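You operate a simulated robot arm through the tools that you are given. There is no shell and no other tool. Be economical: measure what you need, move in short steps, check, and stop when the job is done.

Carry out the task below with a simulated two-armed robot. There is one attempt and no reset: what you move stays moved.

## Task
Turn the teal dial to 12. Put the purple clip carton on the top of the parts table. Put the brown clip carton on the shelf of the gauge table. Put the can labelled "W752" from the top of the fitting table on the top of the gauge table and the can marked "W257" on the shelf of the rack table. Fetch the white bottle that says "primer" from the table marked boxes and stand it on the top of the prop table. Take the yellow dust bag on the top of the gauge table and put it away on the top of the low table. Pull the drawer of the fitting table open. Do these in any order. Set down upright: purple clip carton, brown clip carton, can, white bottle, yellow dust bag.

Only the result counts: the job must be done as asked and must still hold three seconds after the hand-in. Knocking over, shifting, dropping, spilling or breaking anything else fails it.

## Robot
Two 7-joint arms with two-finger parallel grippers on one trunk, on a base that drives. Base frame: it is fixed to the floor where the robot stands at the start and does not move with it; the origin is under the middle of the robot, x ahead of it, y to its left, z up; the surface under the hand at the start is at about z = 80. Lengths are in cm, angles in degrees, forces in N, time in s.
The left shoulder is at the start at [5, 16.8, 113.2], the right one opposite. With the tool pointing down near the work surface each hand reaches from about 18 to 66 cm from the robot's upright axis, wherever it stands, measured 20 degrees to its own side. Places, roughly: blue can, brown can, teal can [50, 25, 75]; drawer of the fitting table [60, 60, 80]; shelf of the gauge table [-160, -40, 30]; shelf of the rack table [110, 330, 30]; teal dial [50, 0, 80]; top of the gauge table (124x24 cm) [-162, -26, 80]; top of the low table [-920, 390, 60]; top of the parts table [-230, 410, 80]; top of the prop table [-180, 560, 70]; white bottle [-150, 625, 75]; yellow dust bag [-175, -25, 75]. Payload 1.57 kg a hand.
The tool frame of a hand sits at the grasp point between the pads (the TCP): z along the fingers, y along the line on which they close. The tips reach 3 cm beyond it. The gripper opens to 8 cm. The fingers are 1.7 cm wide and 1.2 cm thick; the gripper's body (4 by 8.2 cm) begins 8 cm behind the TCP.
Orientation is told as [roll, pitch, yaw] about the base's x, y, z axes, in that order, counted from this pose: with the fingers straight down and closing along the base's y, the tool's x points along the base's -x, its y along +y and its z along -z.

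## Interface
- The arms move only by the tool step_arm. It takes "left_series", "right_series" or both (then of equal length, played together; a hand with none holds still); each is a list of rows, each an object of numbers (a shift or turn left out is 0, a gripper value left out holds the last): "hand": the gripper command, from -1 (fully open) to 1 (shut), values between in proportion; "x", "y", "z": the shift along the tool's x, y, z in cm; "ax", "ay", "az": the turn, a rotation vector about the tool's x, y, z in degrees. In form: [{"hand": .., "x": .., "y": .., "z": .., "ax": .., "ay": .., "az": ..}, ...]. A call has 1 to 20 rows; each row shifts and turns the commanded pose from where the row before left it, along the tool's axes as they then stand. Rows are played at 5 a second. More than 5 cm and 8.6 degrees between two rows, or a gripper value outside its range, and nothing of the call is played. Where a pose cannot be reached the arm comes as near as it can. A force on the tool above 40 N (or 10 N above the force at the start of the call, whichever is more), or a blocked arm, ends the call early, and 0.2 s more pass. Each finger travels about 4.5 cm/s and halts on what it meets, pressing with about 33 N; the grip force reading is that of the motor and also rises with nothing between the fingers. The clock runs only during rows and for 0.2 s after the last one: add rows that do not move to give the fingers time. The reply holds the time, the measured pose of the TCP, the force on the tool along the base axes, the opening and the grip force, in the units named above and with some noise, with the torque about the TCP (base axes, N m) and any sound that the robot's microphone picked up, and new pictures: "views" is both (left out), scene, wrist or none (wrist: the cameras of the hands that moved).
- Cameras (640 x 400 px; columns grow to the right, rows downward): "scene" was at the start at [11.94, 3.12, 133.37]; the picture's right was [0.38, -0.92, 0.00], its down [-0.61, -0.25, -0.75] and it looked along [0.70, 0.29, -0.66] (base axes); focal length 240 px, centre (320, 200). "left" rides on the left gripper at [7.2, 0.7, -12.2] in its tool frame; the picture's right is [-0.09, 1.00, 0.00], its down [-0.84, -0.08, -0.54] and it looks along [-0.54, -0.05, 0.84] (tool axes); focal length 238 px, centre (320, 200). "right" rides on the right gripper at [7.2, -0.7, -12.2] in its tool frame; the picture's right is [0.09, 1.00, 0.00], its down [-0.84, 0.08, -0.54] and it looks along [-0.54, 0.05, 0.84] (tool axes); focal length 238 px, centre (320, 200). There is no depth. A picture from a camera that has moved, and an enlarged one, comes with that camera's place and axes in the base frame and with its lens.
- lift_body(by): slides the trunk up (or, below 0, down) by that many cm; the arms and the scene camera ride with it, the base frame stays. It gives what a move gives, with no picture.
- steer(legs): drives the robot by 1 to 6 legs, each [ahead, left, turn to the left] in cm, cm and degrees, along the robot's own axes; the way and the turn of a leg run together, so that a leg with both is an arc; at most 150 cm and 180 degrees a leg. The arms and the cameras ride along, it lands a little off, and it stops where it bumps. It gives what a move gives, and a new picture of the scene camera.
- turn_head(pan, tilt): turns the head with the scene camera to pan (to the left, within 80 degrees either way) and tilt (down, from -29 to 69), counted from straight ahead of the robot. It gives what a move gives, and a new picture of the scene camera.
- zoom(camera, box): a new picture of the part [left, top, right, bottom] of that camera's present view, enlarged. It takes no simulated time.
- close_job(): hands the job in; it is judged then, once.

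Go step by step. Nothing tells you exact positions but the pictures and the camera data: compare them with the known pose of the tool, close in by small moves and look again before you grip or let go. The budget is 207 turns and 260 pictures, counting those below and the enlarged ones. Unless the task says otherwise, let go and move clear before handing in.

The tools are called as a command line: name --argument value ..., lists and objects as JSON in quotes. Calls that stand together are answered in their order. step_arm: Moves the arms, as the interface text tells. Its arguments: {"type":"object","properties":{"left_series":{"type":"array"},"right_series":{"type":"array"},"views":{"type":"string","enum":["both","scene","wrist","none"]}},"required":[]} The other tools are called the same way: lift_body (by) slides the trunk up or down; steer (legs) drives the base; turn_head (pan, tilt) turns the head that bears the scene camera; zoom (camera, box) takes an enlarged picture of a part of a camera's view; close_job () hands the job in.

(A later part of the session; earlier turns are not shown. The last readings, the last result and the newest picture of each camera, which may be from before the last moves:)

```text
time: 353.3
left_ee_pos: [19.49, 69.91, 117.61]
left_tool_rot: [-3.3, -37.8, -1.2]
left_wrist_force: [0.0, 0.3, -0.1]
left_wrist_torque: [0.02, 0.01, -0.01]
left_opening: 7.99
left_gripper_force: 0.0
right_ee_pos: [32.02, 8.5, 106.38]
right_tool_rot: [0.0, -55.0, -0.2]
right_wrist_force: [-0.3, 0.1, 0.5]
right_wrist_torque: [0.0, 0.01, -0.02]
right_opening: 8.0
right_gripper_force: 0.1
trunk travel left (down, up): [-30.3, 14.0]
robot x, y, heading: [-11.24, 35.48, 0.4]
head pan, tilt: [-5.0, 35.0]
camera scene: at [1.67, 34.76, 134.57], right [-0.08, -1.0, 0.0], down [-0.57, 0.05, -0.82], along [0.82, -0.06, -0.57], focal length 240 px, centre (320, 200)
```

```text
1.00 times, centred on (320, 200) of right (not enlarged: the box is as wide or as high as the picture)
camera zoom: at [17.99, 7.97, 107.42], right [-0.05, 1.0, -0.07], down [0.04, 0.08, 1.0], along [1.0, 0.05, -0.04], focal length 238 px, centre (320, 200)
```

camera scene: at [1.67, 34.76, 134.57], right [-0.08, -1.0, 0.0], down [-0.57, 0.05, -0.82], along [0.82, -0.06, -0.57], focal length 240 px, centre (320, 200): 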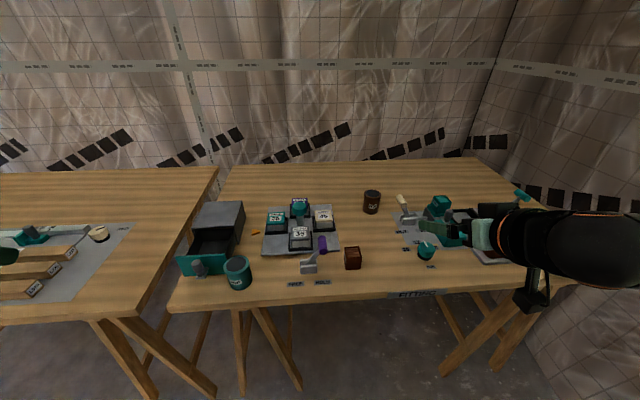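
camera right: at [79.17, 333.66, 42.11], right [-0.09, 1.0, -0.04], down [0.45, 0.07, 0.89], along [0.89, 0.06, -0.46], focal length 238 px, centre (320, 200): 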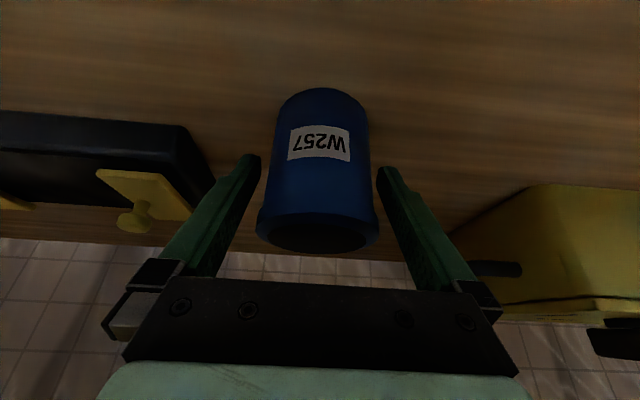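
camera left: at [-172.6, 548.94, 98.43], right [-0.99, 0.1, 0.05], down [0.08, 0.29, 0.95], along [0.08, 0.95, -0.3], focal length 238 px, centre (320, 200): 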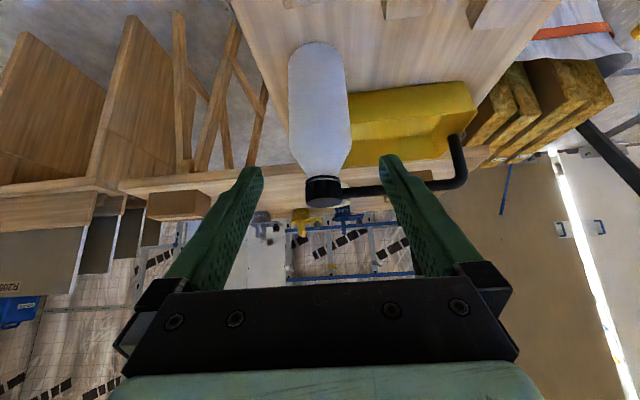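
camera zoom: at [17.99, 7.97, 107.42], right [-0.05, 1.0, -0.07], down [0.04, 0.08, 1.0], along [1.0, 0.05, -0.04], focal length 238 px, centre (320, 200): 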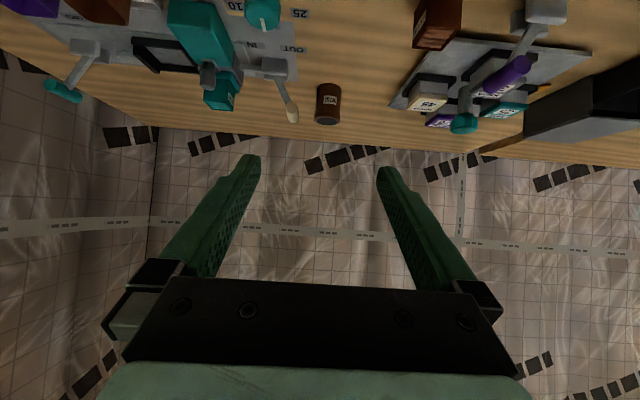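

W752 stands at about [71.5, 10.6], top z 88; the cream lever tip is at about [65.5, 3.4]. I'll drive to x about 2, partly close the gripper and stage along the approach axis.

steer --legs '[[13, 0, 0]]'

step_arm --right_series '[{"hand": -0.7, "y": 2}, {"z": 4.5, "x": 0.6}, {"z": 4.5, "x": 0.6}, {"z": 4, "x": 0.6}, {"z": 3, "x": 0.5}, {}]' --views "both"

```text
time: 354.6
left_ee_pos: [32.25, 70.07, 117.46]
left_tool_rot: [-3.3, -37.8, -1.3]
left_wrist_force: [0.6, -0.4, -0.6]
left_wrist_torque: [0.0, 0.04, 0.05]
left_opening: 7.99
left_gripper_force: 0.1
right_ee_pos: [45.01, 8.6, 106.39]
right_tool_rot: [-0.1, -55.0, -0.3]
right_wrist_force: [-0.1, 0.4, -0.3]
right_wrist_torque: [0.02, 0.02, 0.02]
right_opening: 8.0
right_gripper_force: 0.1
trunk travel left (down, up): [-30.3, 14.0]
robot x, y, heading: [1.59, 35.64, 0.4]
head pan, tilt: [-5.0, 35.0]
camera scene: at [14.61, 34.85, 134.57], right [-0.08, -1.0, 0.0], down [-0.57, 0.05, -0.82], along [0.82, -0.07, -0.57], focal length 240 px, centre (320, 200)
```

scene: 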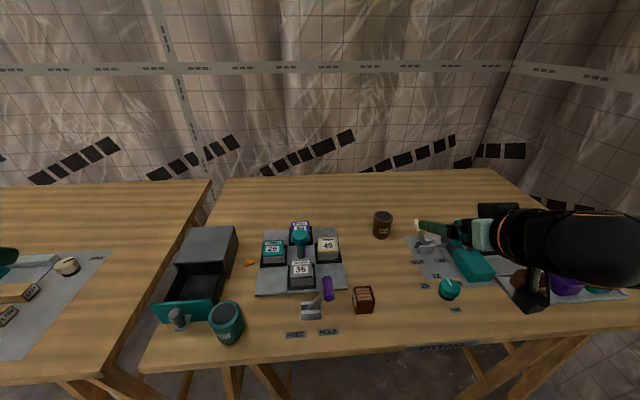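

```text
time: 356.0
left_ee_pos: [32.28, 70.0, 117.57]
left_tool_rot: [-3.3, -37.8, -1.3]
left_wrist_force: [0.2, 0.8, 0.1]
left_wrist_torque: [0.01, 0.02, -0.01]
left_opening: 8.01
left_gripper_force: 0.0
right_ee_pos: [56.8, 10.41, 95.02]
right_tool_rot: [0.1, -55.0, -0.3]
right_wrist_force: [-0.1, 0.0, -0.3]
right_wrist_torque: [-0.02, -0.02, 0.03]
right_opening: 6.8
right_gripper_force: 0.1
trunk travel left (down, up): [-30.3, 14.0]
robot x, y, heading: [1.52, 35.49, 0.5]
head pan, tilt: [-5.0, 35.0]
camera scene: at [14.52, 34.85, 134.58], right [-0.08, -1.0, 0.0], down [-0.57, 0.05, -0.82], along [0.82, -0.07, -0.57], focal length 240 px, centre (320, 200)
camera right: at [42.61, 9.91, 96.15], right [-0.05, 1.0, -0.07], down [0.04, 0.08, 1.0], along [1.0, 0.05, -0.04], focal length 238 px, centre (320, 200)
```

scene: 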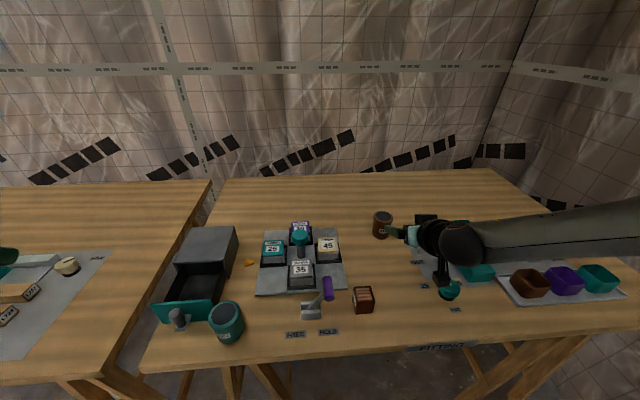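
right: 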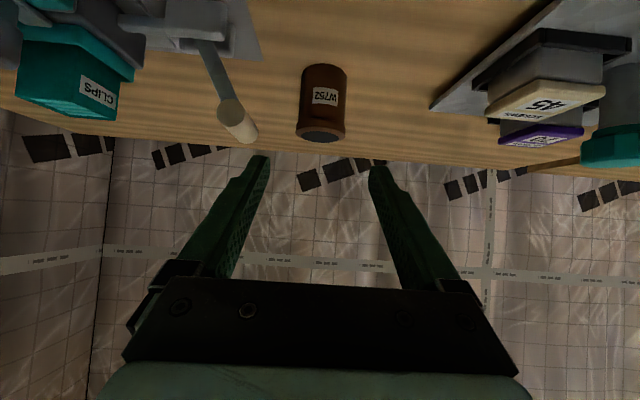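

Aligned within 0.8 cm and the lever is 3 cm clear of the fingers. I'll slide in along the axis, grip, and lift.

step_arm --right_series '[{"y": 0.75}, {"z": 4}, {"z": 4}, {"z": 4}, {"z": 3.5}, {"z": 2, "x": 0.4}, {}]' --views "wrist"

```text
time: 357.6
left_ee_pos: [32.28, 70.03, 117.54]
left_tool_rot: [-3.2, -37.8, -1.2]
left_wrist_force: [-1.7, -1.2, -0.9]
left_wrist_torque: [-0.01, 0.03, 0.01]
left_opening: 8.02
left_gripper_force: 0.0
right_ee_pos: [65.6, 8.35, 90.52]
right_tool_rot: [0.0, -55.0, -0.3]
right_wrist_force: [0.6, 3.0, 1.0]
right_wrist_torque: [-0.05, -0.01, -0.02]
right_opening: 6.64
right_gripper_force: 0.0
right hand out of reach, approached as far as the arm can: row 4, 5, 6
trunk travel left (down, up): [-30.3, 14.0]
robot x, y, heading: [2.05, 35.79, 0.6]
head pan, tilt: [-5.0, 35.0]
camera right: at [51.63, 7.78, 91.49], right [-0.05, 1.0, -0.08], down [0.04, 0.08, 1.0], along [1.0, 0.05, -0.04], focal length 238 px, centre (320, 200)
```

right: 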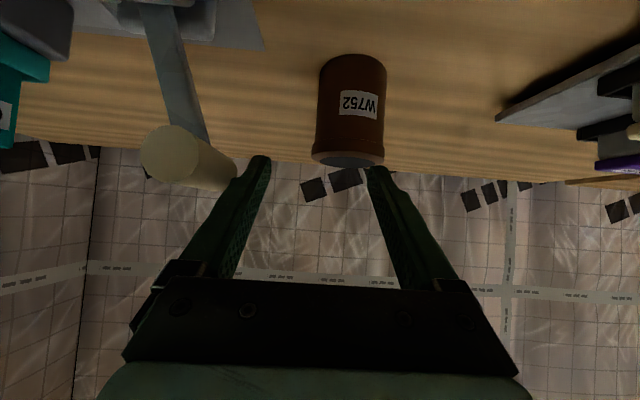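

The arm hit its reach limit and drifted toward the lever, so I'm backing straight out.

step_arm --right_series '[{"z": -3, "y": 0.5}, {"z": -4}, {"z": -4}, {"z": -4}, {}]' --views "both"

zoom --camera "scene" --box '[340, 190, 500, 310]'

```text
time: 358.8
left_ee_pos: [32.31, 70.01, 117.66]
left_tool_rot: [-3.4, -37.8, -1.2]
left_wrist_force: [0.7, 0.7, -0.4]
left_wrist_torque: [-0.01, 0.03, 0.01]
left_opening: 7.99
left_gripper_force: 0.1
right_ee_pos: [53.5, 8.9, 99.07]
right_tool_rot: [0.1, -55.1, -0.2]
right_wrist_force: [-0.2, 0.2, 0.6]
right_wrist_torque: [-0.03, -0.03, -0.02]
right_opening: 6.79
right_gripper_force: 0.0
trunk travel left (down, up): [-30.3, 14.0]
robot x, y, heading: [1.43, 35.14, 0.9]
head pan, tilt: [-5.0, 35.0]
camera scene: at [14.55, 34.86, 134.57], right [-0.08, -1.0, 0.0], down [-0.57, 0.05, -0.82], along [0.82, -0.07, -0.57], focal length 240 px, centre (320, 200)
camera right: at [39.39, 8.39, 100.15], right [-0.05, 1.0, -0.08], down [0.04, 0.08, 1.0], along [1.0, 0.05, -0.04], focal length 238 px, centre (320, 200)
```

scene: 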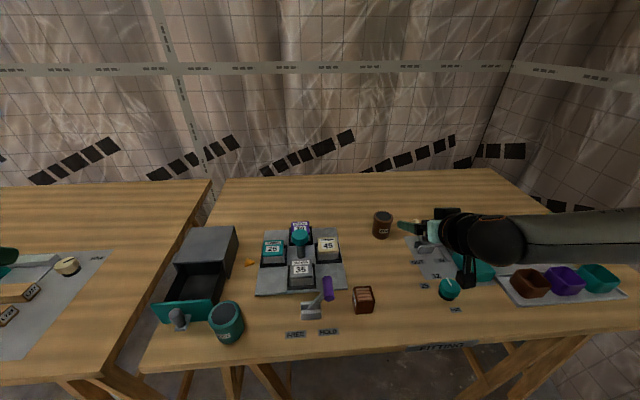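
right: 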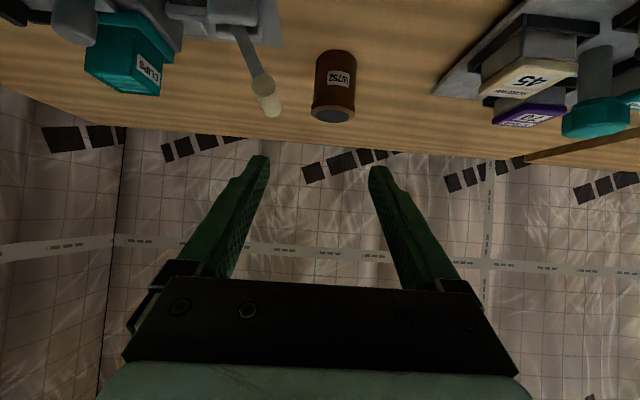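

```text
3.33 times, centred on (420, 250) of scene
camera zoom: at [14.55, 34.86, 134.57], right [-0.08, -1.0, 0.0], down [-0.57, 0.05, -0.82], along [0.82, -0.07, -0.57], focal length 801 px, centre (-13, 33)
```

zoom: 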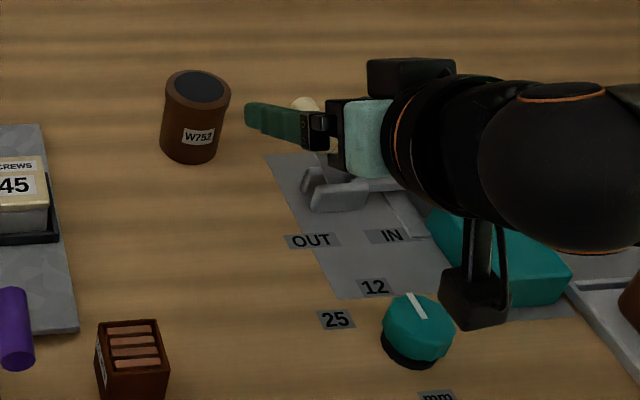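

The lever looks unmoved. The table legs are at y about -49 and 62, so the base can go further in; I'll drive 7 cm closer and retry with care.

steer --legs '[[7, 0, -0.5]]'

step_arm --right_series '[{"y": 2.2}, {"z": 4.3, "x": 1.46}, {"z": 4.3, "x": 1.46}, {}]' --views "wrist"

```text
time: 359.8
left_ee_pos: [39.5, 69.92, 117.59]
left_tool_rot: [-3.3, -37.7, -1.7]
left_wrist_force: [0.6, -0.2, -0.2]
left_wrist_torque: [-0.01, 0.01, 0.0]
left_opening: 8.0
left_gripper_force: 0.1
right_ee_pos: [60.15, 8.51, 99.06]
right_tool_rot: [0.0, -55.0, -0.7]
right_wrist_force: [0.5, -0.6, -0.3]
right_wrist_torque: [0.02, 0.01, 0.03]
right_opening: 6.77
right_gripper_force: 0.1
trunk travel left (down, up): [-30.3, 14.0]
robot x, y, heading: [8.19, 35.86, -0.0]
head pan, tilt: [-5.0, 35.0]
camera scene: at [21.5, 34.78, 134.57], right [-0.09, -1.0, 0.0], down [-0.57, 0.05, -0.82], along [0.82, -0.07, -0.57], focal length 240 px, centre (320, 200)
```

scene: 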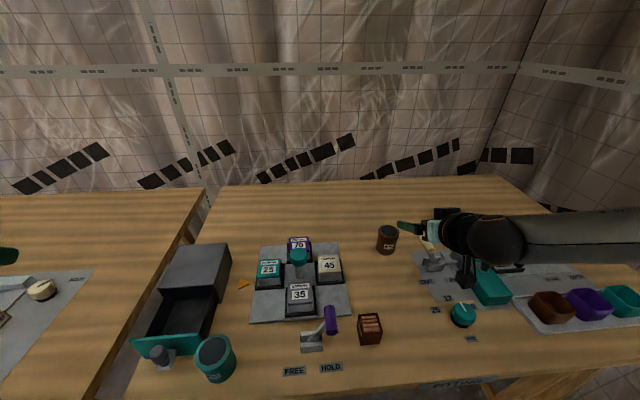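

```text
time: 360.8
left_ee_pos: [39.51, 69.72, 117.54]
left_tool_rot: [-3.3, -37.9, -1.7]
left_wrist_force: [0.5, -0.5, 0.9]
left_wrist_torque: [0.0, -0.02, 0.01]
left_opening: 7.99
left_gripper_force: 0.1
right_ee_pos: [65.54, 10.87, 91.75]
right_tool_rot: [0.1, -55.1, -0.8]
right_wrist_force: [0.0, -0.4, -1.1]
right_wrist_torque: [0.0, 0.03, -0.02]
right_opening: 6.78
right_gripper_force: 0.0
trunk travel left (down, up): [-30.3, 14.0]
robot x, y, heading: [8.4, 35.77, -0.2]
head pan, tilt: [-5.0, 35.0]
camera right: at [51.49, 10.42, 92.82], right [-0.04, 1.0, -0.07], down [0.04, 0.08, 1.0], along [1.0, 0.04, -0.04], focal length 238 px, centre (320, 200)
```

right: 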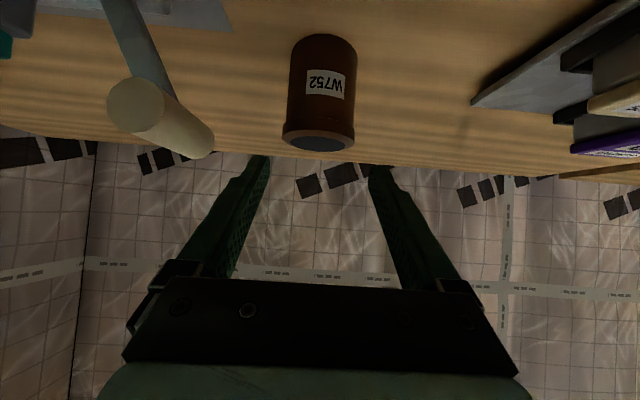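

step_arm --right_series '[{"z": 3, "x": 0.9, "y": 0.2}, {"z": 3, "x": 0.9}, {"z": 3, "x": 0.9}, {}]' --views "wrist"

```text
time: 361.8
left_ee_pos: [39.38, 69.87, 117.48]
left_tool_rot: [-3.4, -37.7, -1.7]
left_wrist_force: [1.0, -0.8, 0.0]
left_wrist_torque: [0.01, 0.01, -0.04]
left_opening: 8.01
left_gripper_force: 0.0
right_ee_pos: [68.91, 8.94, 88.25]
right_tool_rot: [0.1, -54.9, -0.7]
right_wrist_force: [0.3, 3.6, 1.5]
right_wrist_torque: [-0.13, 0.05, -0.03]
right_opening: 6.64
right_gripper_force: 0.0
right hand out of reach, approached as far as the arm can: row 2, 3
trunk travel left (down, up): [-30.3, 14.0]
robot x, y, heading: [8.61, 35.66, 0.3]
head pan, tilt: [-5.0, 35.0]
camera right: at [54.78, 8.42, 89.29], right [-0.04, 1.0, -0.07], down [0.04, 0.08, 1.0], along [1.0, 0.04, -0.04], focal length 238 px, centre (320, 200)
```

right: 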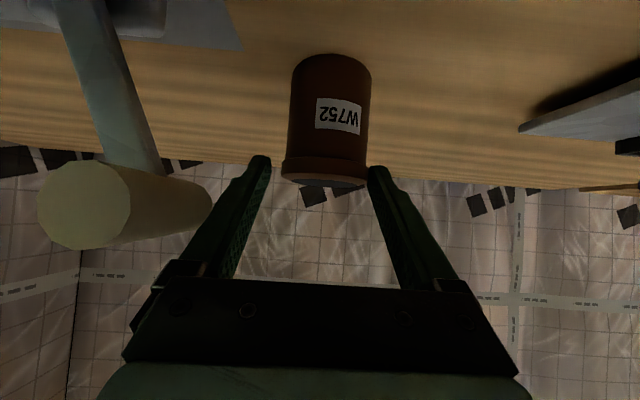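

It drifts right at the limit again, so the arm wants the target further to its own side. I'll back out, shift the robot 10 cm left, and retry.

step_arm --right_series '[{"y": 1.0, "x": -0.8}, {"z": -3.5, "x": -1}, {"z": -4, "x": -1}, {"z": -4, "x": -1}, {}]' --views "wrist"

steer --legs '[[0, 10, 0]]'

```text
time: 363.0
left_ee_pos: [39.47, 69.81, 117.56]
left_tool_rot: [-3.3, -37.8, -1.6]
left_wrist_force: [0.1, -0.3, 0.0]
left_wrist_torque: [0.03, -0.01, -0.01]
left_opening: 8.0
left_gripper_force: 0.0
right_ee_pos: [61.51, 9.88, 98.07]
right_tool_rot: [0.0, -55.1, -0.7]
right_wrist_force: [-1.1, 0.2, -0.6]
right_wrist_torque: [-0.01, 0.0, -0.04]
right_opening: 6.78
right_gripper_force: 0.1
trunk travel left (down, up): [-30.3, 14.0]
robot x, y, heading: [8.73, 35.62, 0.2]
head pan, tilt: [-5.0, 35.0]
camera right: at [47.41, 9.41, 99.17], right [-0.04, 1.0, -0.08], down [0.04, 0.08, 1.0], along [1.0, 0.04, -0.04], focal length 238 px, centre (320, 200)
```

right: 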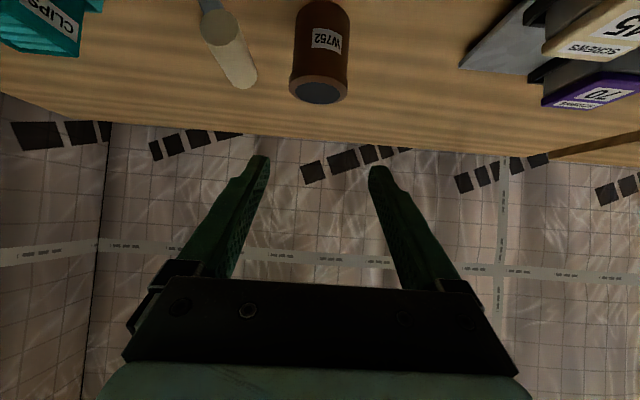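

```text
time: 364.5
left_ee_pos: [39.53, 79.82, 117.71]
left_tool_rot: [-3.3, -37.9, -1.8]
left_wrist_force: [-0.2, 0.4, 1.1]
left_wrist_torque: [-0.01, -0.02, -0.04]
left_opening: 8.0
left_gripper_force: 0.1
right_ee_pos: [61.41, 19.73, 98.21]
right_tool_rot: [0.0, -55.0, -0.8]
right_wrist_force: [-1.0, 0.4, 0.5]
right_wrist_torque: [0.02, 0.02, 0.01]
right_opening: 6.78
right_gripper_force: 0.0
trunk travel left (down, up): [-30.3, 14.0]
robot x, y, heading: [8.22, 45.43, -0.1]
head pan, tilt: [-5.0, 35.0]
camera scene: at [21.41, 44.73, 134.58], right [-0.09, -1.0, 0.0], down [-0.57, 0.05, -0.82], along [0.82, -0.07, -0.57], focal length 240 px, centre (320, 200)
```

scene: 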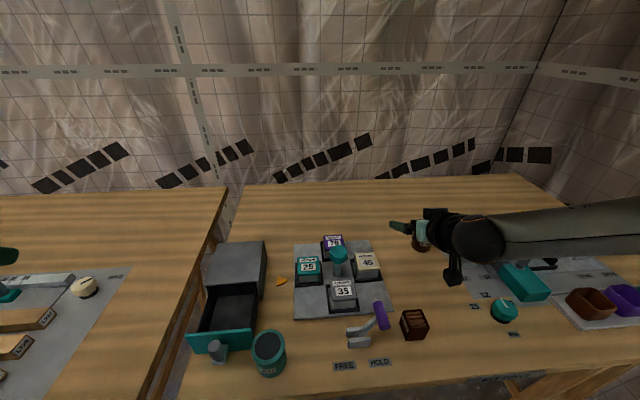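

step_arm --right_series '[{"y": -4.3}, {"y": -4.2}, {"z": 4.2, "x": 1.3}, {"z": 4.2, "x": 1.3}, {}]' --views "wrist"

```text
time: 365.7
left_ee_pos: [39.53, 79.83, 117.55]
left_tool_rot: [-3.4, -37.8, -1.8]
left_wrist_force: [-0.2, 0.4, -0.4]
left_wrist_torque: [-0.01, 0.01, 0.0]
left_opening: 8.01
left_gripper_force: 0.1
right_ee_pos: [66.8, 10.93, 91.27]
right_tool_rot: [0.0, -55.1, -0.8]
right_wrist_force: [-0.2, 0.0, 0.4]
right_wrist_torque: [0.02, 0.02, 0.0]
right_opening: 6.82
right_gripper_force: 0.2
trunk travel left (down, up): [-30.3, 14.0]
robot x, y, heading: [8.43, 45.54, -0.2]
head pan, tilt: [-5.0, 35.0]
camera right: at [52.72, 10.53, 92.29], right [-0.04, 1.0, -0.08], down [0.04, 0.08, 1.0], along [1.0, 0.04, -0.04], focal length 238 px, centre (320, 200)
```

right: 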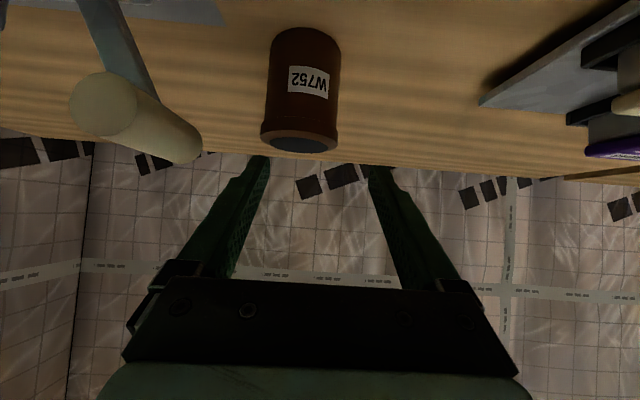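

The can now reads about 1.2 cm further right (y about 9.75). I'll correct, narrow the fingers, and go in.

step_arm --right_series '[{"y": -1.15, "hand": -0.58}, {"z": 2.6, "x": 1}, {"z": 2.6, "x": 1}, {}]' --views "wrist"

```text
time: 366.7
left_ee_pos: [39.42, 79.84, 117.58]
left_tool_rot: [-3.2, -37.8, -1.8]
left_wrist_force: [-0.3, 0.1, -0.9]
left_wrist_torque: [-0.01, -0.01, -0.01]
left_opening: 8.02
left_gripper_force: 0.2
right_ee_pos: [69.75, 9.94, 86.63]
right_tool_rot: [0.0, -54.9, -0.6]
right_wrist_force: [0.4, 0.5, -0.1]
right_wrist_torque: [-0.02, -0.03, -0.01]
right_opening: 6.32
right_gripper_force: 0.0
trunk travel left (down, up): [-30.3, 14.0]
robot x, y, heading: [8.44, 45.64, -0.3]
head pan, tilt: [-5.0, 35.0]
camera right: at [55.7, 9.5, 87.66], right [-0.04, 1.0, -0.08], down [0.04, 0.08, 1.0], along [1.0, 0.04, -0.04], focal length 238 px, centre (320, 200)
```

right: 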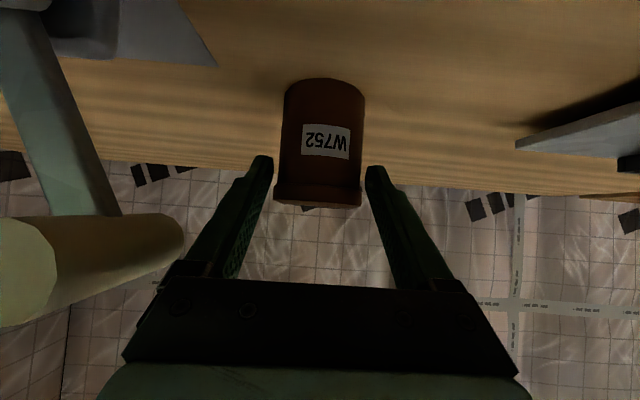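

step_arm --right_series '[{"z": 1.6, "x": 0.4}, {"z": 1.3, "x": 0.4}, {"hand": 0}, {"hand": 0.3}, {"hand": 0.3}, {"hand": 0.3}, {}]' --views "wrist"

```text
time: 368.3
left_ee_pos: [39.43, 79.84, 117.54]
left_tool_rot: [-3.3, -37.8, -1.8]
left_wrist_force: [-0.8, -0.1, -0.2]
left_wrist_torque: [-0.05, 0.01, -0.02]
left_opening: 8.01
left_gripper_force: 0.0
right_ee_pos: [70.28, 9.8, 86.11]
right_tool_rot: [0.0, -55.0, -0.7]
right_wrist_force: [-0.4, -1.1, -0.4]
right_wrist_torque: [-0.02, -0.04, -0.02]
right_opening: 5.85
right_gripper_force: 33.0
right hand out of reach, approached as far as the arm can: row 1, 2
trunk travel left (down, up): [-30.3, 14.0]
robot x, y, heading: [8.42, 45.33, 0.0]
head pan, tilt: [-5.0, 35.0]
camera right: at [56.18, 9.4, 87.2], right [-0.04, 1.0, -0.07], down [0.04, 0.08, 1.0], along [1.0, 0.04, -0.04], focal length 238 px, centre (320, 200)
```

right: 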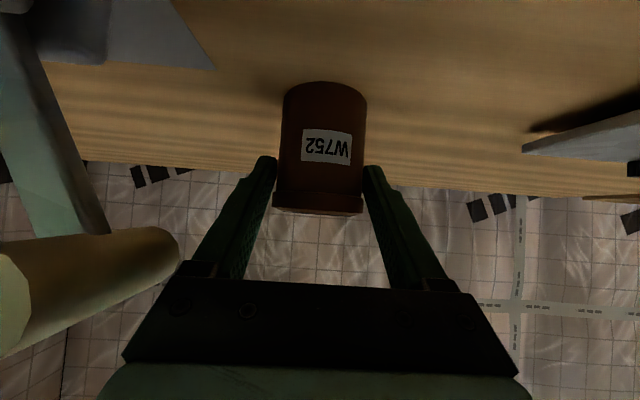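

It's gripped only on the rim, so I'll open, lower the trunk 1.8 cm, go 1.3 cm ahead and regrip lower.

step_arm --right_series '[{"hand": -0.3}, {"hand": -0.58}, {"z": -1.0}, {}]' --views "none"

lift_body --by -1.6

steer --legs '[[1.6, 0, 0]]'

zoom --camera "right" --box '[0, 0, 640, 400]'

```text
time: 369.3
left_ee_pos: [39.61, 79.64, 117.66]
left_tool_rot: [-3.3, -37.7, -1.8]
left_wrist_force: [-0.5, 0.7, -0.2]
left_wrist_torque: [0.02, 0.0, -0.02]
left_opening: 8.01
left_gripper_force: 0.1
right_ee_pos: [69.43, 9.82, 86.76]
right_tool_rot: [0.0, -55.0, -0.7]
right_wrist_force: [0.2, -0.1, 0.8]
right_wrist_torque: [0.01, 0.01, -0.01]
right_opening: 6.33
right_gripper_force: 0.1
trunk travel left (down, up): [-30.3, 14.0]
robot x, y, heading: [8.52, 45.4, -0.1]
head pan, tilt: [-5.0, 35.0]
```

```text
time: 369.9
left_ee_pos: [39.66, 79.67, 116.03]
left_tool_rot: [-3.4, -37.8, -1.8]
left_wrist_force: [0.3, -0.4, -0.7]
left_wrist_torque: [-0.01, 0.02, -0.02]
left_opening: 7.99
left_gripper_force: 0.0
right_ee_pos: [69.59, 9.76, 85.18]
right_tool_rot: [0.0, -55.0, -0.8]
right_wrist_force: [0.1, 0.4, -0.3]
right_wrist_torque: [-0.01, -0.05, 0.01]
right_opening: 6.34
right_gripper_force: 0.1
trunk travel left (down, up): [-28.7, 15.6]
robot x, y, heading: [8.27, 45.56, -0.1]
head pan, tilt: [-5.0, 35.0]
```

```text
time: 370.7
left_ee_pos: [41.2, 79.75, 115.94]
left_tool_rot: [-3.3, -37.7, -1.8]
left_wrist_force: [0.8, 0.4, 0.4]
left_wrist_torque: [-0.03, 0.04, -0.02]
left_opening: 8.0
left_gripper_force: 0.0
right_ee_pos: [71.1, 9.84, 85.05]
right_tool_rot: [0.0, -54.9, -0.9]
right_wrist_force: [0.2, 0.4, 0.2]
right_wrist_torque: [0.0, 0.02, 0.02]
right_opening: 6.33
right_gripper_force: 0.0
trunk travel left (down, up): [-28.7, 15.6]
robot x, y, heading: [10.22, 45.6, 0.0]
head pan, tilt: [-5.0, 35.0]
camera scene: at [23.09, 44.68, 132.97], right [-0.09, -1.0, 0.0], down [-0.57, 0.05, -0.82], along [0.82, -0.07, -0.57], focal length 240 px, centre (320, 200)
```

scene: 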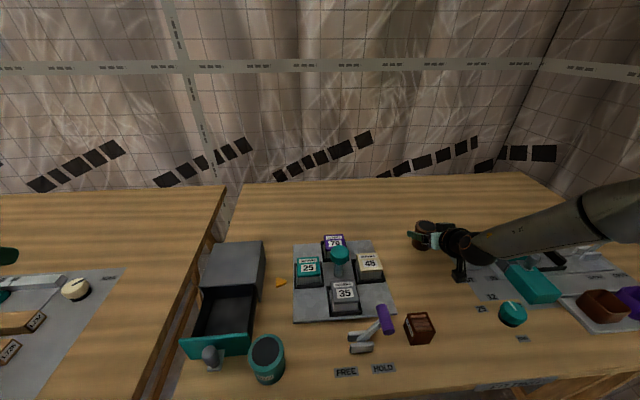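

```text
1.00 times, centred on (320, 200) of right (not enlarged: the box is as wide or as high as the picture)
camera zoom: at [57.05, 9.44, 86.17], right [-0.04, 1.0, -0.08], down [0.04, 0.08, 1.0], along [1.0, 0.04, -0.04], focal length 238 px, centre (320, 200)
```

zoom: 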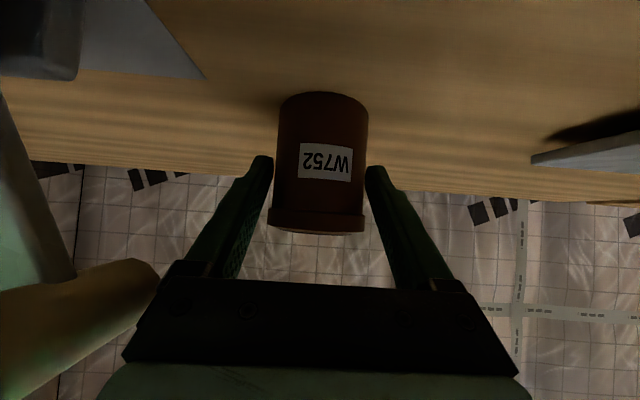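

lift_body --by -0.9

step_arm --right_series '[{"hand": 0}, {"hand": 0.4}, {"hand": 0.4}, {"hand": 0.4}, {}]' --views "none"

lift_body --by 12

zoom --camera "right" --box '[0, 0, 640, 400]'

```text
time: 371.3
left_ee_pos: [41.05, 79.74, 115.03]
left_tool_rot: [-3.2, -37.9, -1.7]
left_wrist_force: [0.0, 0.7, -0.3]
left_wrist_torque: [-0.02, 0.0, 0.02]
left_opening: 8.02
left_gripper_force: 0.0
right_ee_pos: [71.12, 9.86, 84.35]
right_tool_rot: [-0.1, -55.0, -0.8]
right_wrist_force: [-0.4, 0.4, -0.3]
right_wrist_torque: [0.02, -0.01, 0.0]
right_opening: 6.32
right_gripper_force: 0.0
trunk travel left (down, up): [-27.8, 16.5]
robot x, y, heading: [9.94, 45.68, -0.2]
head pan, tilt: [-5.0, 35.0]
```

```text
time: 372.5
left_ee_pos: [40.95, 79.72, 115.25]
left_tool_rot: [-3.3, -37.8, -1.7]
left_wrist_force: [0.1, 0.5, -0.4]
left_wrist_torque: [0.02, -0.02, 0.01]
left_opening: 7.99
left_gripper_force: 0.2
right_ee_pos: [71.04, 9.85, 84.14]
right_tool_rot: [0.0, -54.9, -0.9]
right_wrist_force: [-0.2, 0.0, 0.3]
right_wrist_torque: [0.03, -0.01, -0.01]
right_opening: 5.75
right_gripper_force: 32.9
trunk travel left (down, up): [-27.8, 16.5]
robot x, y, heading: [10.25, 45.53, 0.0]
head pan, tilt: [-5.0, 35.0]
```

```text
time: 374.0
left_ee_pos: [41.13, 79.7, 127.07]
left_tool_rot: [-3.3, -37.8, -1.7]
left_wrist_force: [0.5, 0.3, -0.9]
left_wrist_torque: [0.02, 0.02, -0.02]
left_opening: 8.01
left_gripper_force: 0.1
right_ee_pos: [71.02, 9.85, 96.23]
right_tool_rot: [0.0, -55.0, -0.8]
right_wrist_force: [0.9, 0.2, -2.5]
right_wrist_torque: [0.02, 0.04, -0.02]
right_opening: 5.78
right_gripper_force: 33.1
trunk travel left (down, up): [-39.8, 4.5]
robot x, y, heading: [10.04, 45.77, -0.0]
head pan, tilt: [-5.0, 35.0]
```

```text
1.00 times, centred on (320, 200) of right (not enlarged: the box is as wide or as high as the picture)
camera zoom: at [57.02, 9.43, 97.28], right [-0.04, 1.0, -0.07], down [0.04, 0.08, 1.0], along [1.0, 0.04, -0.04], focal length 238 px, centre (320, 200)
```

zoom: 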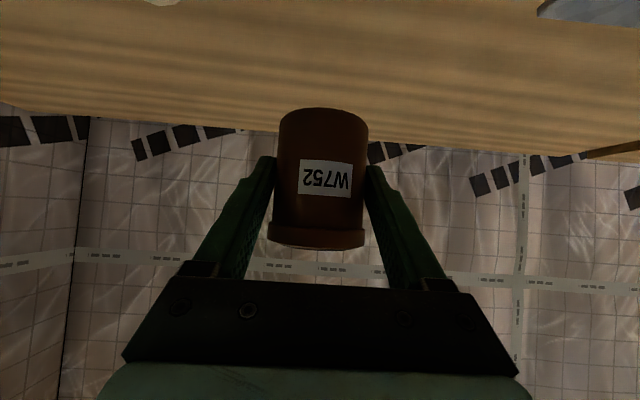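

W752 is held. I'll raise it, back off and move right to fetch the brown carton with the left hand.

step_arm --right_series '[{"z": -2.3, "x": -3.3}, {"z": -2.3, "x": -3.3}, {}]' --views "none"

steer --legs '[[-18, 0, 0], [0, -50, 0]]'

zoom --camera "scene" --box '[220, 200, 460, 350]'

```text
time: 374.8
left_ee_pos: [41.21, 79.47, 127.05]
left_tool_rot: [-3.1, -37.8, -1.8]
left_wrist_force: [-0.2, 0.6, 0.4]
left_wrist_torque: [0.02, 0.03, 0.02]
left_opening: 7.99
left_gripper_force: 0.0
right_ee_pos: [71.24, 9.84, 104.4]
right_tool_rot: [0.2, -54.9, -0.8]
right_wrist_force: [0.5, -0.3, -1.5]
right_wrist_torque: [-0.02, 0.02, -0.03]
right_opening: 5.76
right_gripper_force: 32.8
trunk travel left (down, up): [-39.8, 4.5]
robot x, y, heading: [10.29, 45.28, -0.2]
head pan, tilt: [-5.0, 35.0]
```

```text
time: 380.8
left_ee_pos: [23.1, 29.84, 127.07]
left_tool_rot: [-3.2, -37.8, -2.0]
left_wrist_force: [0.0, -0.1, -0.7]
left_wrist_torque: [-0.02, 0.0, -0.03]
left_opening: 8.0
left_gripper_force: 0.0
right_ee_pos: [52.72, -40.19, 104.31]
right_tool_rot: [0.2, -55.0, -0.9]
right_wrist_force: [-0.2, 0.1, -1.0]
right_wrist_torque: [0.0, -0.01, -0.01]
right_opening: 5.73
right_gripper_force: 32.8
trunk travel left (down, up): [-39.8, 4.5]
robot x, y, heading: [-8.45, -4.3, -0.3]
head pan, tilt: [-5.0, 35.0]
camera scene: at [4.68, -5.09, 144.08], right [-0.09, -1.0, 0.0], down [-0.57, 0.05, -0.82], along [0.82, -0.08, -0.57], focal length 240 px, centre (320, 200)
```

scene: 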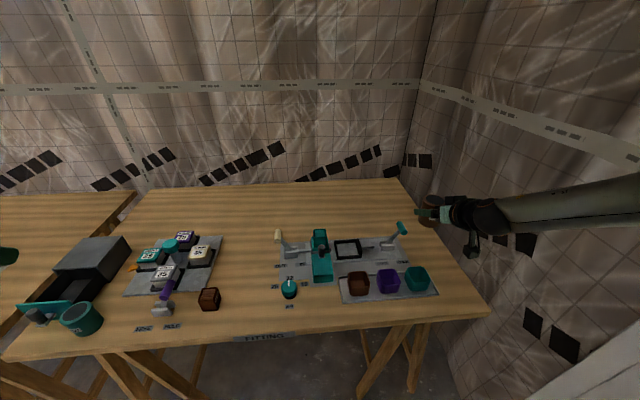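

```text
2.67 times, centred on (340, 275) of scene
camera zoom: at [4.68, -5.09, 144.08], right [-0.09, -1.0, 0.0], down [-0.57, 0.05, -0.82], along [0.82, -0.08, -0.57], focal length 641 px, centre (267, 0)
```

zoom: 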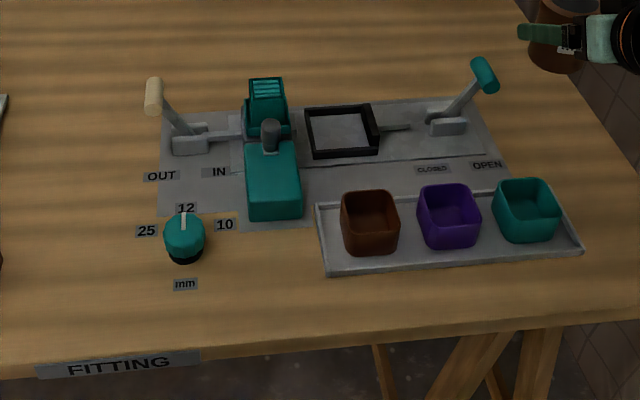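

The dial and levers are intact. The brown carton is at about [46.4, 20.8]; I'll level the left hand and bring it down in front of it.

lift_body --by -5

step_arm --left_series '[{"ax": -3.7, "ay": -2.2, "az": 0.5}, {"y": -4.5}, {"y": -4.5}, {"z": 4.3, "x": 0.44}, {"z": 4.3, "x": 0.44}, {"z": 4.3, "x": 0.44}, {"z": 4.3, "x": 0.44}, {"z": 4.3, "x": 0.44}, {"z": 4.3, "x": 0.44}, {"z": 3, "x": 0.44}, {}]' --views "wrist"

```text
time: 381.7
left_ee_pos: [22.93, 29.91, 121.94]
left_tool_rot: [-3.3, -37.8, -2.0]
left_wrist_force: [0.3, 0.1, -0.7]
left_wrist_torque: [-0.01, 0.01, -0.02]
left_opening: 7.98
left_gripper_force: 0.0
right_ee_pos: [52.64, -40.07, 99.39]
right_tool_rot: [0.1, -55.0, -1.0]
right_wrist_force: [0.1, -0.8, -1.6]
right_wrist_torque: [0.03, 0.04, 0.04]
right_opening: 5.76
right_gripper_force: 33.1
trunk travel left (down, up): [-34.8, 9.5]
robot x, y, heading: [-8.2, -4.07, -0.4]
head pan, tilt: [-5.0, 35.0]
```

```text
time: 384.1
left_ee_pos: [38.7, 20.57, 98.06]
left_tool_rot: [0.9, -40.0, -2.6]
left_wrist_force: [-0.6, -1.0, -0.7]
left_wrist_torque: [-0.03, -0.03, 0.0]
left_opening: 7.99
left_gripper_force: 0.0
right_ee_pos: [52.75, -39.98, 99.38]
right_tool_rot: [0.1, -55.0, -1.1]
right_wrist_force: [0.0, 0.5, -2.5]
right_wrist_torque: [0.02, 0.0, 0.0]
right_opening: 5.76
right_gripper_force: 33.2
trunk travel left (down, up): [-34.8, 9.5]
robot x, y, heading: [-8.05, -4.17, -0.5]
head pan, tilt: [-5.0, 35.0]
camera left: at [25.34, 21.62, 102.64], right [0.11, 0.99, 0.07], down [0.29, -0.1, 0.95], along [0.95, -0.08, -0.3], focal length 238 px, centre (320, 200)
```

left: 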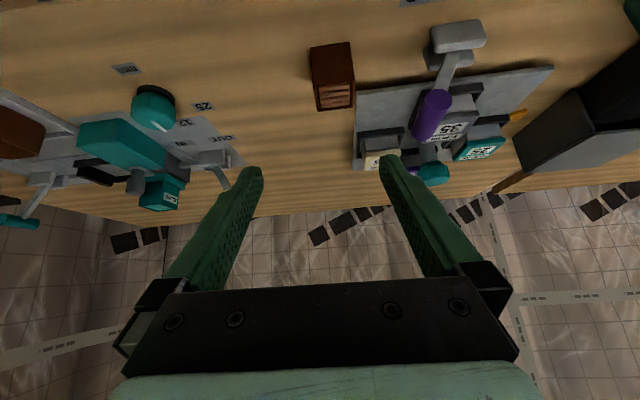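

step_arm --left_series '[{"ax": -1, "az": -2.6, "hand": -0.55}, {"y": 1.4}, {"z": 3.6, "x": 0.5}, {"z": 3.6, "x": 0.5}, {}]' --views "wrist"

```text
time: 385.3
left_ee_pos: [42.65, 21.83, 91.82]
left_tool_rot: [-0.4, -40.0, 0.7]
left_wrist_force: [0.2, 0.2, 0.5]
left_wrist_torque: [0.02, 0.03, -0.02]
left_opening: 6.19
left_gripper_force: 0.1
right_ee_pos: [52.63, -40.13, 99.39]
right_tool_rot: [0.2, -55.0, -1.0]
right_wrist_force: [0.9, -0.3, -1.6]
right_wrist_torque: [-0.01, 0.02, -0.01]
right_opening: 5.77
right_gripper_force: 32.7
trunk travel left (down, up): [-34.8, 9.5]
robot x, y, heading: [-8.61, -4.01, -0.2]
head pan, tilt: [-5.0, 35.0]
camera left: at [29.3, 22.43, 96.43], right [0.06, 1.0, 0.05], down [0.29, -0.07, 0.95], along [0.95, -0.04, -0.3], focal length 238 px, centre (320, 200)
```

left: 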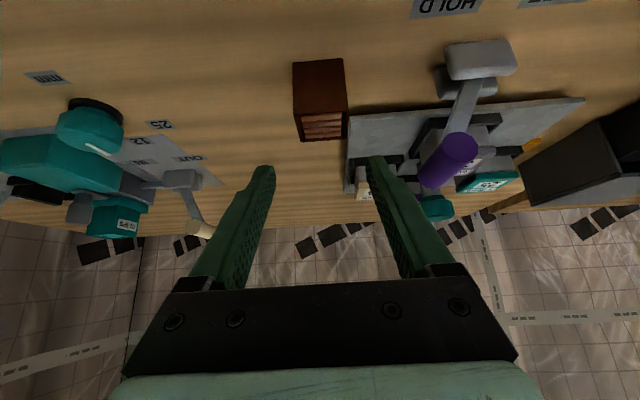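

step_arm --left_series '[{"z": 3, "x": 0.9, "y": -0.15}, {"z": 3, "x": 0.9}, {"z": 3, "x": 0.85}, {}, {"hand": 0}, {"hand": 0.5}, {"hand": 0.5}, {"hand": 0.5}]' --views "wrist"

```text
time: 387.1
left_ee_pos: [44.93, 23.29, 86.19]
left_tool_rot: [-0.3, -40.0, 0.8]
left_wrist_force: [0.0, 0.5, -0.3]
left_wrist_torque: [0.02, 0.03, 0.01]
left_opening: 4.1
left_gripper_force: 33.3
left hand out of reach, approached as far as the arm can: row 2, 3
right_ee_pos: [52.7, -40.11, 99.38]
right_tool_rot: [0.0, -55.1, -1.0]
right_wrist_force: [0.3, -0.3, -1.6]
right_wrist_torque: [0.0, -0.01, 0.0]
right_opening: 5.76
right_gripper_force: 33.0
trunk travel left (down, up): [-34.8, 9.5]
robot x, y, heading: [-8.36, -4.17, -0.3]
head pan, tilt: [-5.0, 35.0]
camera left: at [31.52, 23.84, 90.82], right [0.06, 1.0, 0.05], down [0.29, -0.07, 0.95], along [0.95, -0.04, -0.3], focal length 238 px, centre (320, 200)
```

left: 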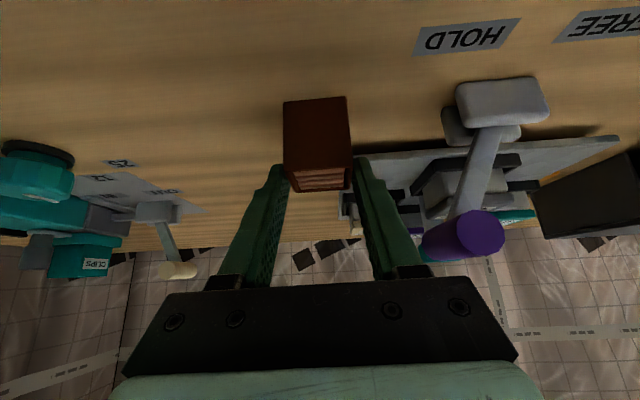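

Gripped too high because of reach. I'll open, drive 4 cm closer, lower, and regrip.

step_arm --left_series '[{"hand": -0.2}, {"hand": -0.55}, {"z": -3, "x": -1}, {}]' --views "none"

steer --legs '[[5, 0, 0.4]]'

zoom --camera "left" --box '[0, 0, 640, 400]'

```text
time: 388.1
left_ee_pos: [43.76, 23.24, 89.24]
left_tool_rot: [-0.3, -40.0, 0.8]
left_wrist_force: [0.0, -0.1, -0.6]
left_wrist_torque: [0.01, 0.01, -0.02]
left_opening: 6.18
left_gripper_force: 0.0
right_ee_pos: [52.65, -40.21, 99.35]
right_tool_rot: [0.0, -55.0, -1.0]
right_wrist_force: [0.3, 0.6, -1.5]
right_wrist_torque: [0.01, 0.0, 0.0]
right_opening: 5.75
right_gripper_force: 33.4
trunk travel left (down, up): [-34.8, 9.5]
robot x, y, heading: [-8.31, -3.99, -0.6]
head pan, tilt: [-5.0, 35.0]
```

```text
time: 389.0
left_ee_pos: [48.54, 23.54, 89.04]
left_tool_rot: [-0.4, -39.8, 1.2]
left_wrist_force: [0.4, 0.1, 0.1]
left_wrist_torque: [0.01, 0.03, 0.0]
left_opening: 6.21
left_gripper_force: 0.1
right_ee_pos: [57.99, -39.61, 99.26]
right_tool_rot: [0.2, -54.9, -0.6]
right_wrist_force: [0.1, -0.5, -2.6]
right_wrist_torque: [-0.02, 0.03, -0.04]
right_opening: 5.77
right_gripper_force: 32.8
trunk travel left (down, up): [-34.8, 9.5]
robot x, y, heading: [-3.47, -4.49, 0.1]
head pan, tilt: [-5.0, 35.0]
camera scene: at [9.66, -5.0, 139.06], right [-0.09, -1.0, 0.0], down [-0.57, 0.05, -0.82], along [0.82, -0.07, -0.57], focal length 240 px, centre (320, 200)
```

scene: 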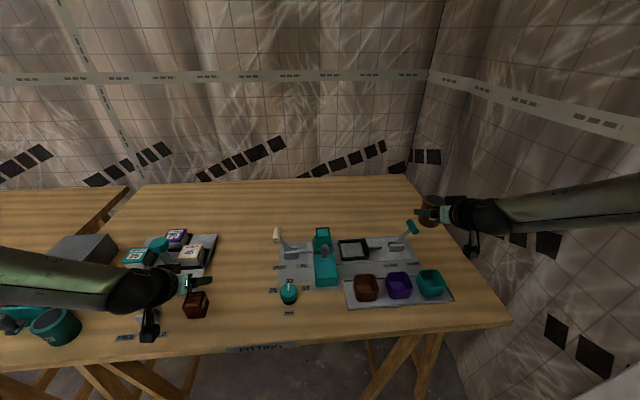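

```text
1.00 times, centred on (320, 200) of left (not enlarged: the box is as wide or as high as the picture)
camera zoom: at [35.06, 23.97, 93.8], right [0.05, 1.0, 0.05], down [0.29, -0.07, 0.95], along [0.95, -0.04, -0.3], focal length 238 px, centre (320, 200)
```

zoom: 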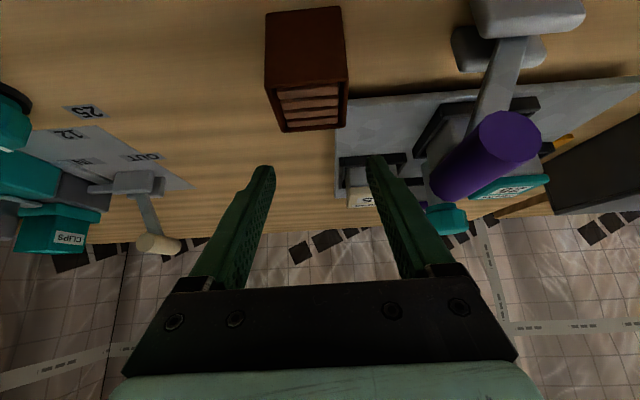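

step_arm --left_series '[{"y": -0.7, "x": 2.2, "z": -1.8}, {"z": 2.2, "x": 1.8}, {"z": 2.2, "x": 1.8}, {}]' --views "wrist"

```text
time: 390.0
left_ee_pos: [45.39, 23.21, 84.83]
left_tool_rot: [-0.5, -39.9, 1.2]
left_wrist_force: [-0.5, -0.9, 1.4]
left_wrist_torque: [0.01, 0.02, 0.04]
left_opening: 6.18
left_gripper_force: 0.2
left hand out of reach, approached as far as the arm can: row 3
right_ee_pos: [57.82, -39.7, 99.24]
right_tool_rot: [0.1, -54.9, -0.7]
right_wrist_force: [-0.5, -0.8, -1.6]
right_wrist_torque: [-0.01, 0.0, -0.01]
right_opening: 5.74
right_gripper_force: 32.8
trunk travel left (down, up): [-34.8, 9.5]
robot x, y, heading: [-3.64, -4.29, 0.1]
head pan, tilt: [-5.0, 35.0]
camera left: at [31.93, 23.76, 89.44], right [0.05, 1.0, 0.05], down [0.29, -0.07, 0.95], along [0.95, -0.04, -0.3], focal length 238 px, centre (320, 200)
```

left: 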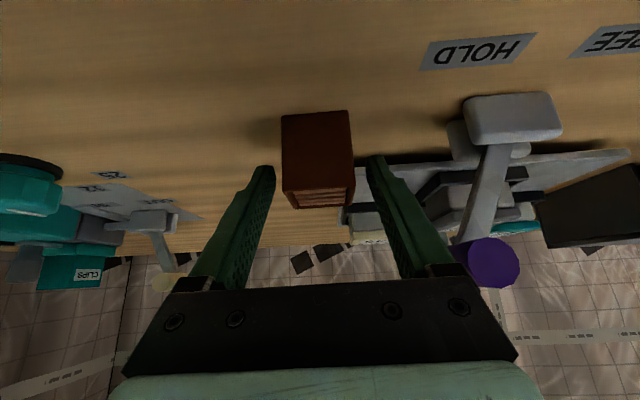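

lift_body --by -1.8

step_arm --left_series '[{"hand": 0}, {"hand": 0.5}, {"hand": 0.5}, {"hand": 0.5}, {}]' --views "wrist"

```text
time: 390.7
left_ee_pos: [45.36, 23.21, 83.09]
left_tool_rot: [-0.3, -40.0, 1.2]
left_wrist_force: [0.1, -0.8, 0.0]
left_wrist_torque: [0.01, 0.0, -0.03]
left_opening: 6.22
left_gripper_force: 0.0
right_ee_pos: [57.8, -39.7, 97.51]
right_tool_rot: [0.0, -55.0, -0.6]
right_wrist_force: [0.1, -0.2, -1.8]
right_wrist_torque: [0.01, 0.02, 0.01]
right_opening: 5.74
right_gripper_force: 32.8
trunk travel left (down, up): [-33.0, 11.3]
robot x, y, heading: [-3.18, -4.1, -0.1]
head pan, tilt: [-5.0, 35.0]
```

```text
time: 391.9
left_ee_pos: [45.41, 23.47, 82.99]
left_tool_rot: [-0.4, -40.0, 1.2]
left_wrist_force: [0.7, -0.2, 0.5]
left_wrist_torque: [0.05, -0.03, -0.02]
left_opening: 4.15
left_gripper_force: 32.6
right_ee_pos: [57.71, -39.74, 97.59]
right_tool_rot: [0.2, -55.0, -0.6]
right_wrist_force: [-0.2, 0.1, -1.5]
right_wrist_torque: [-0.02, -0.01, 0.01]
right_opening: 5.73
right_gripper_force: 33.4
trunk travel left (down, up): [-33.0, 11.3]
robot x, y, heading: [-3.49, -4.05, -0.0]
head pan, tilt: [-5.0, 35.0]
camera left: at [31.92, 23.78, 87.66], right [0.05, 1.0, 0.05], down [0.29, -0.07, 0.95], along [0.95, -0.04, -0.3], focal length 238 px, centre (320, 200)
```

left: 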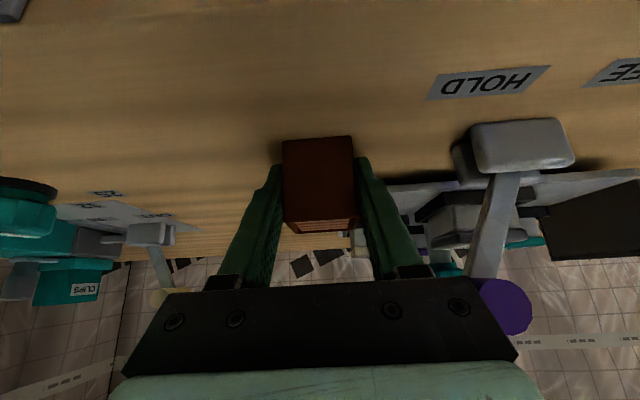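

Both objects are held. I'll raise the trunk, back off, move to open floor and face the gauge table (heading -90).

lift_body --by 11

steer --legs '[[-50, 0, 0], [0, 60, 0], [0, 0, -90], [0, -75, 0]]'

turn_head --pan -10 --tilt 35

```text
time: 393.3
left_ee_pos: [45.4, 23.3, 93.95]
left_tool_rot: [-0.3, -40.1, 1.2]
left_wrist_force: [0.3, 0.8, -0.6]
left_wrist_torque: [0.02, 0.02, 0.0]
left_opening: 4.13
left_gripper_force: 32.4
right_ee_pos: [57.8, -39.54, 108.42]
right_tool_rot: [0.1, -54.8, -0.7]
right_wrist_force: [0.3, 0.0, -1.6]
right_wrist_torque: [0.01, 0.01, -0.01]
right_opening: 5.76
right_gripper_force: 32.9
trunk travel left (down, up): [-44.0, 0.3]
robot x, y, heading: [-3.53, -4.38, 0.1]
head pan, tilt: [-5.0, 35.0]
```

```text
time: 412.1
left_ee_pos: [-103.03, 8.83, 93.99]
left_tool_rot: [-0.4, -40.0, -90.2]
left_wrist_force: [0.6, 0.3, -1.4]
left_wrist_torque: [0.02, 0.01, 0.02]
left_opening: 4.16
left_gripper_force: 32.9
right_ee_pos: [-166.32, -2.03, 108.6]
right_tool_rot: [0.0, -55.0, -92.1]
right_wrist_force: [-0.4, -0.1, -1.3]
right_wrist_torque: [0.03, 0.03, 0.04]
right_opening: 5.76
right_gripper_force: 32.9
trunk travel left (down, up): [-44.0, 0.3]
robot x, y, heading: [-129.35, 58.42, -91.3]
head pan, tilt: [-5.0, 35.0]
camera scene: at [-130.13, 45.39, 148.27], right [-0.99, 0.11, 0.0], down [0.06, 0.57, -0.82], along [-0.09, -0.81, -0.57], focal length 240 px, centre (320, 200)
```

scene: 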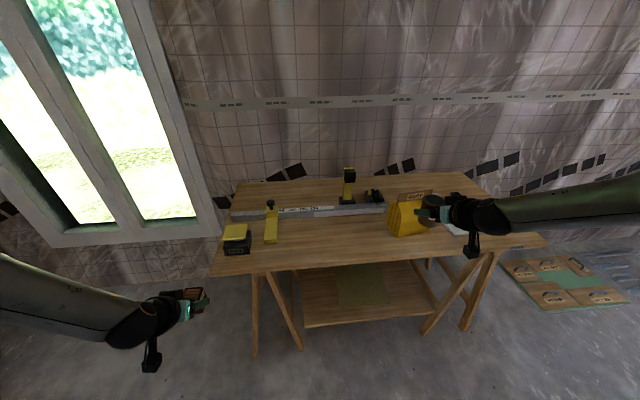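

```text
time: 412.8
left_ee_pos: [-102.95, 8.92, 94.0]
left_tool_rot: [-0.5, -40.0, -90.2]
left_wrist_force: [0.0, -0.6, -1.0]
left_wrist_torque: [0.01, -0.03, 0.01]
left_opening: 4.15
left_gripper_force: 32.9
right_ee_pos: [-166.11, -2.07, 108.46]
right_tool_rot: [0.1, -54.9, -92.2]
right_wrist_force: [0.5, 0.1, -1.7]
right_wrist_torque: [-0.03, -0.01, -0.03]
right_opening: 5.76
right_gripper_force: 32.4
trunk travel left (down, up): [-44.0, 0.3]
robot x, y, heading: [-129.47, 58.0, -91.1]
head pan, tilt: [-10.0, 35.0]
camera scene: at [-130.88, 45.51, 148.27], right [-0.98, 0.2, 0.0], down [0.11, 0.56, -0.82], along [-0.16, -0.8, -0.57], focal length 240 px, centre (320, 200)
```

scene: 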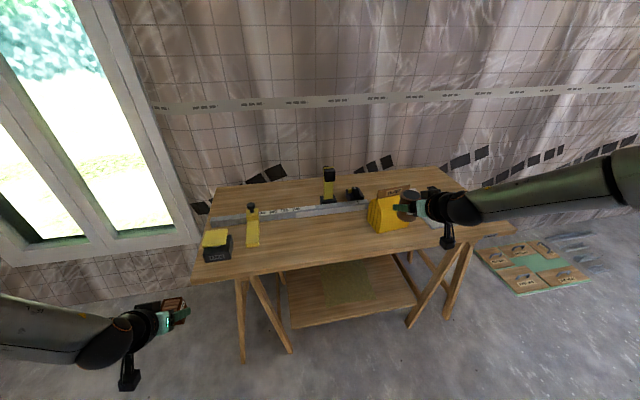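

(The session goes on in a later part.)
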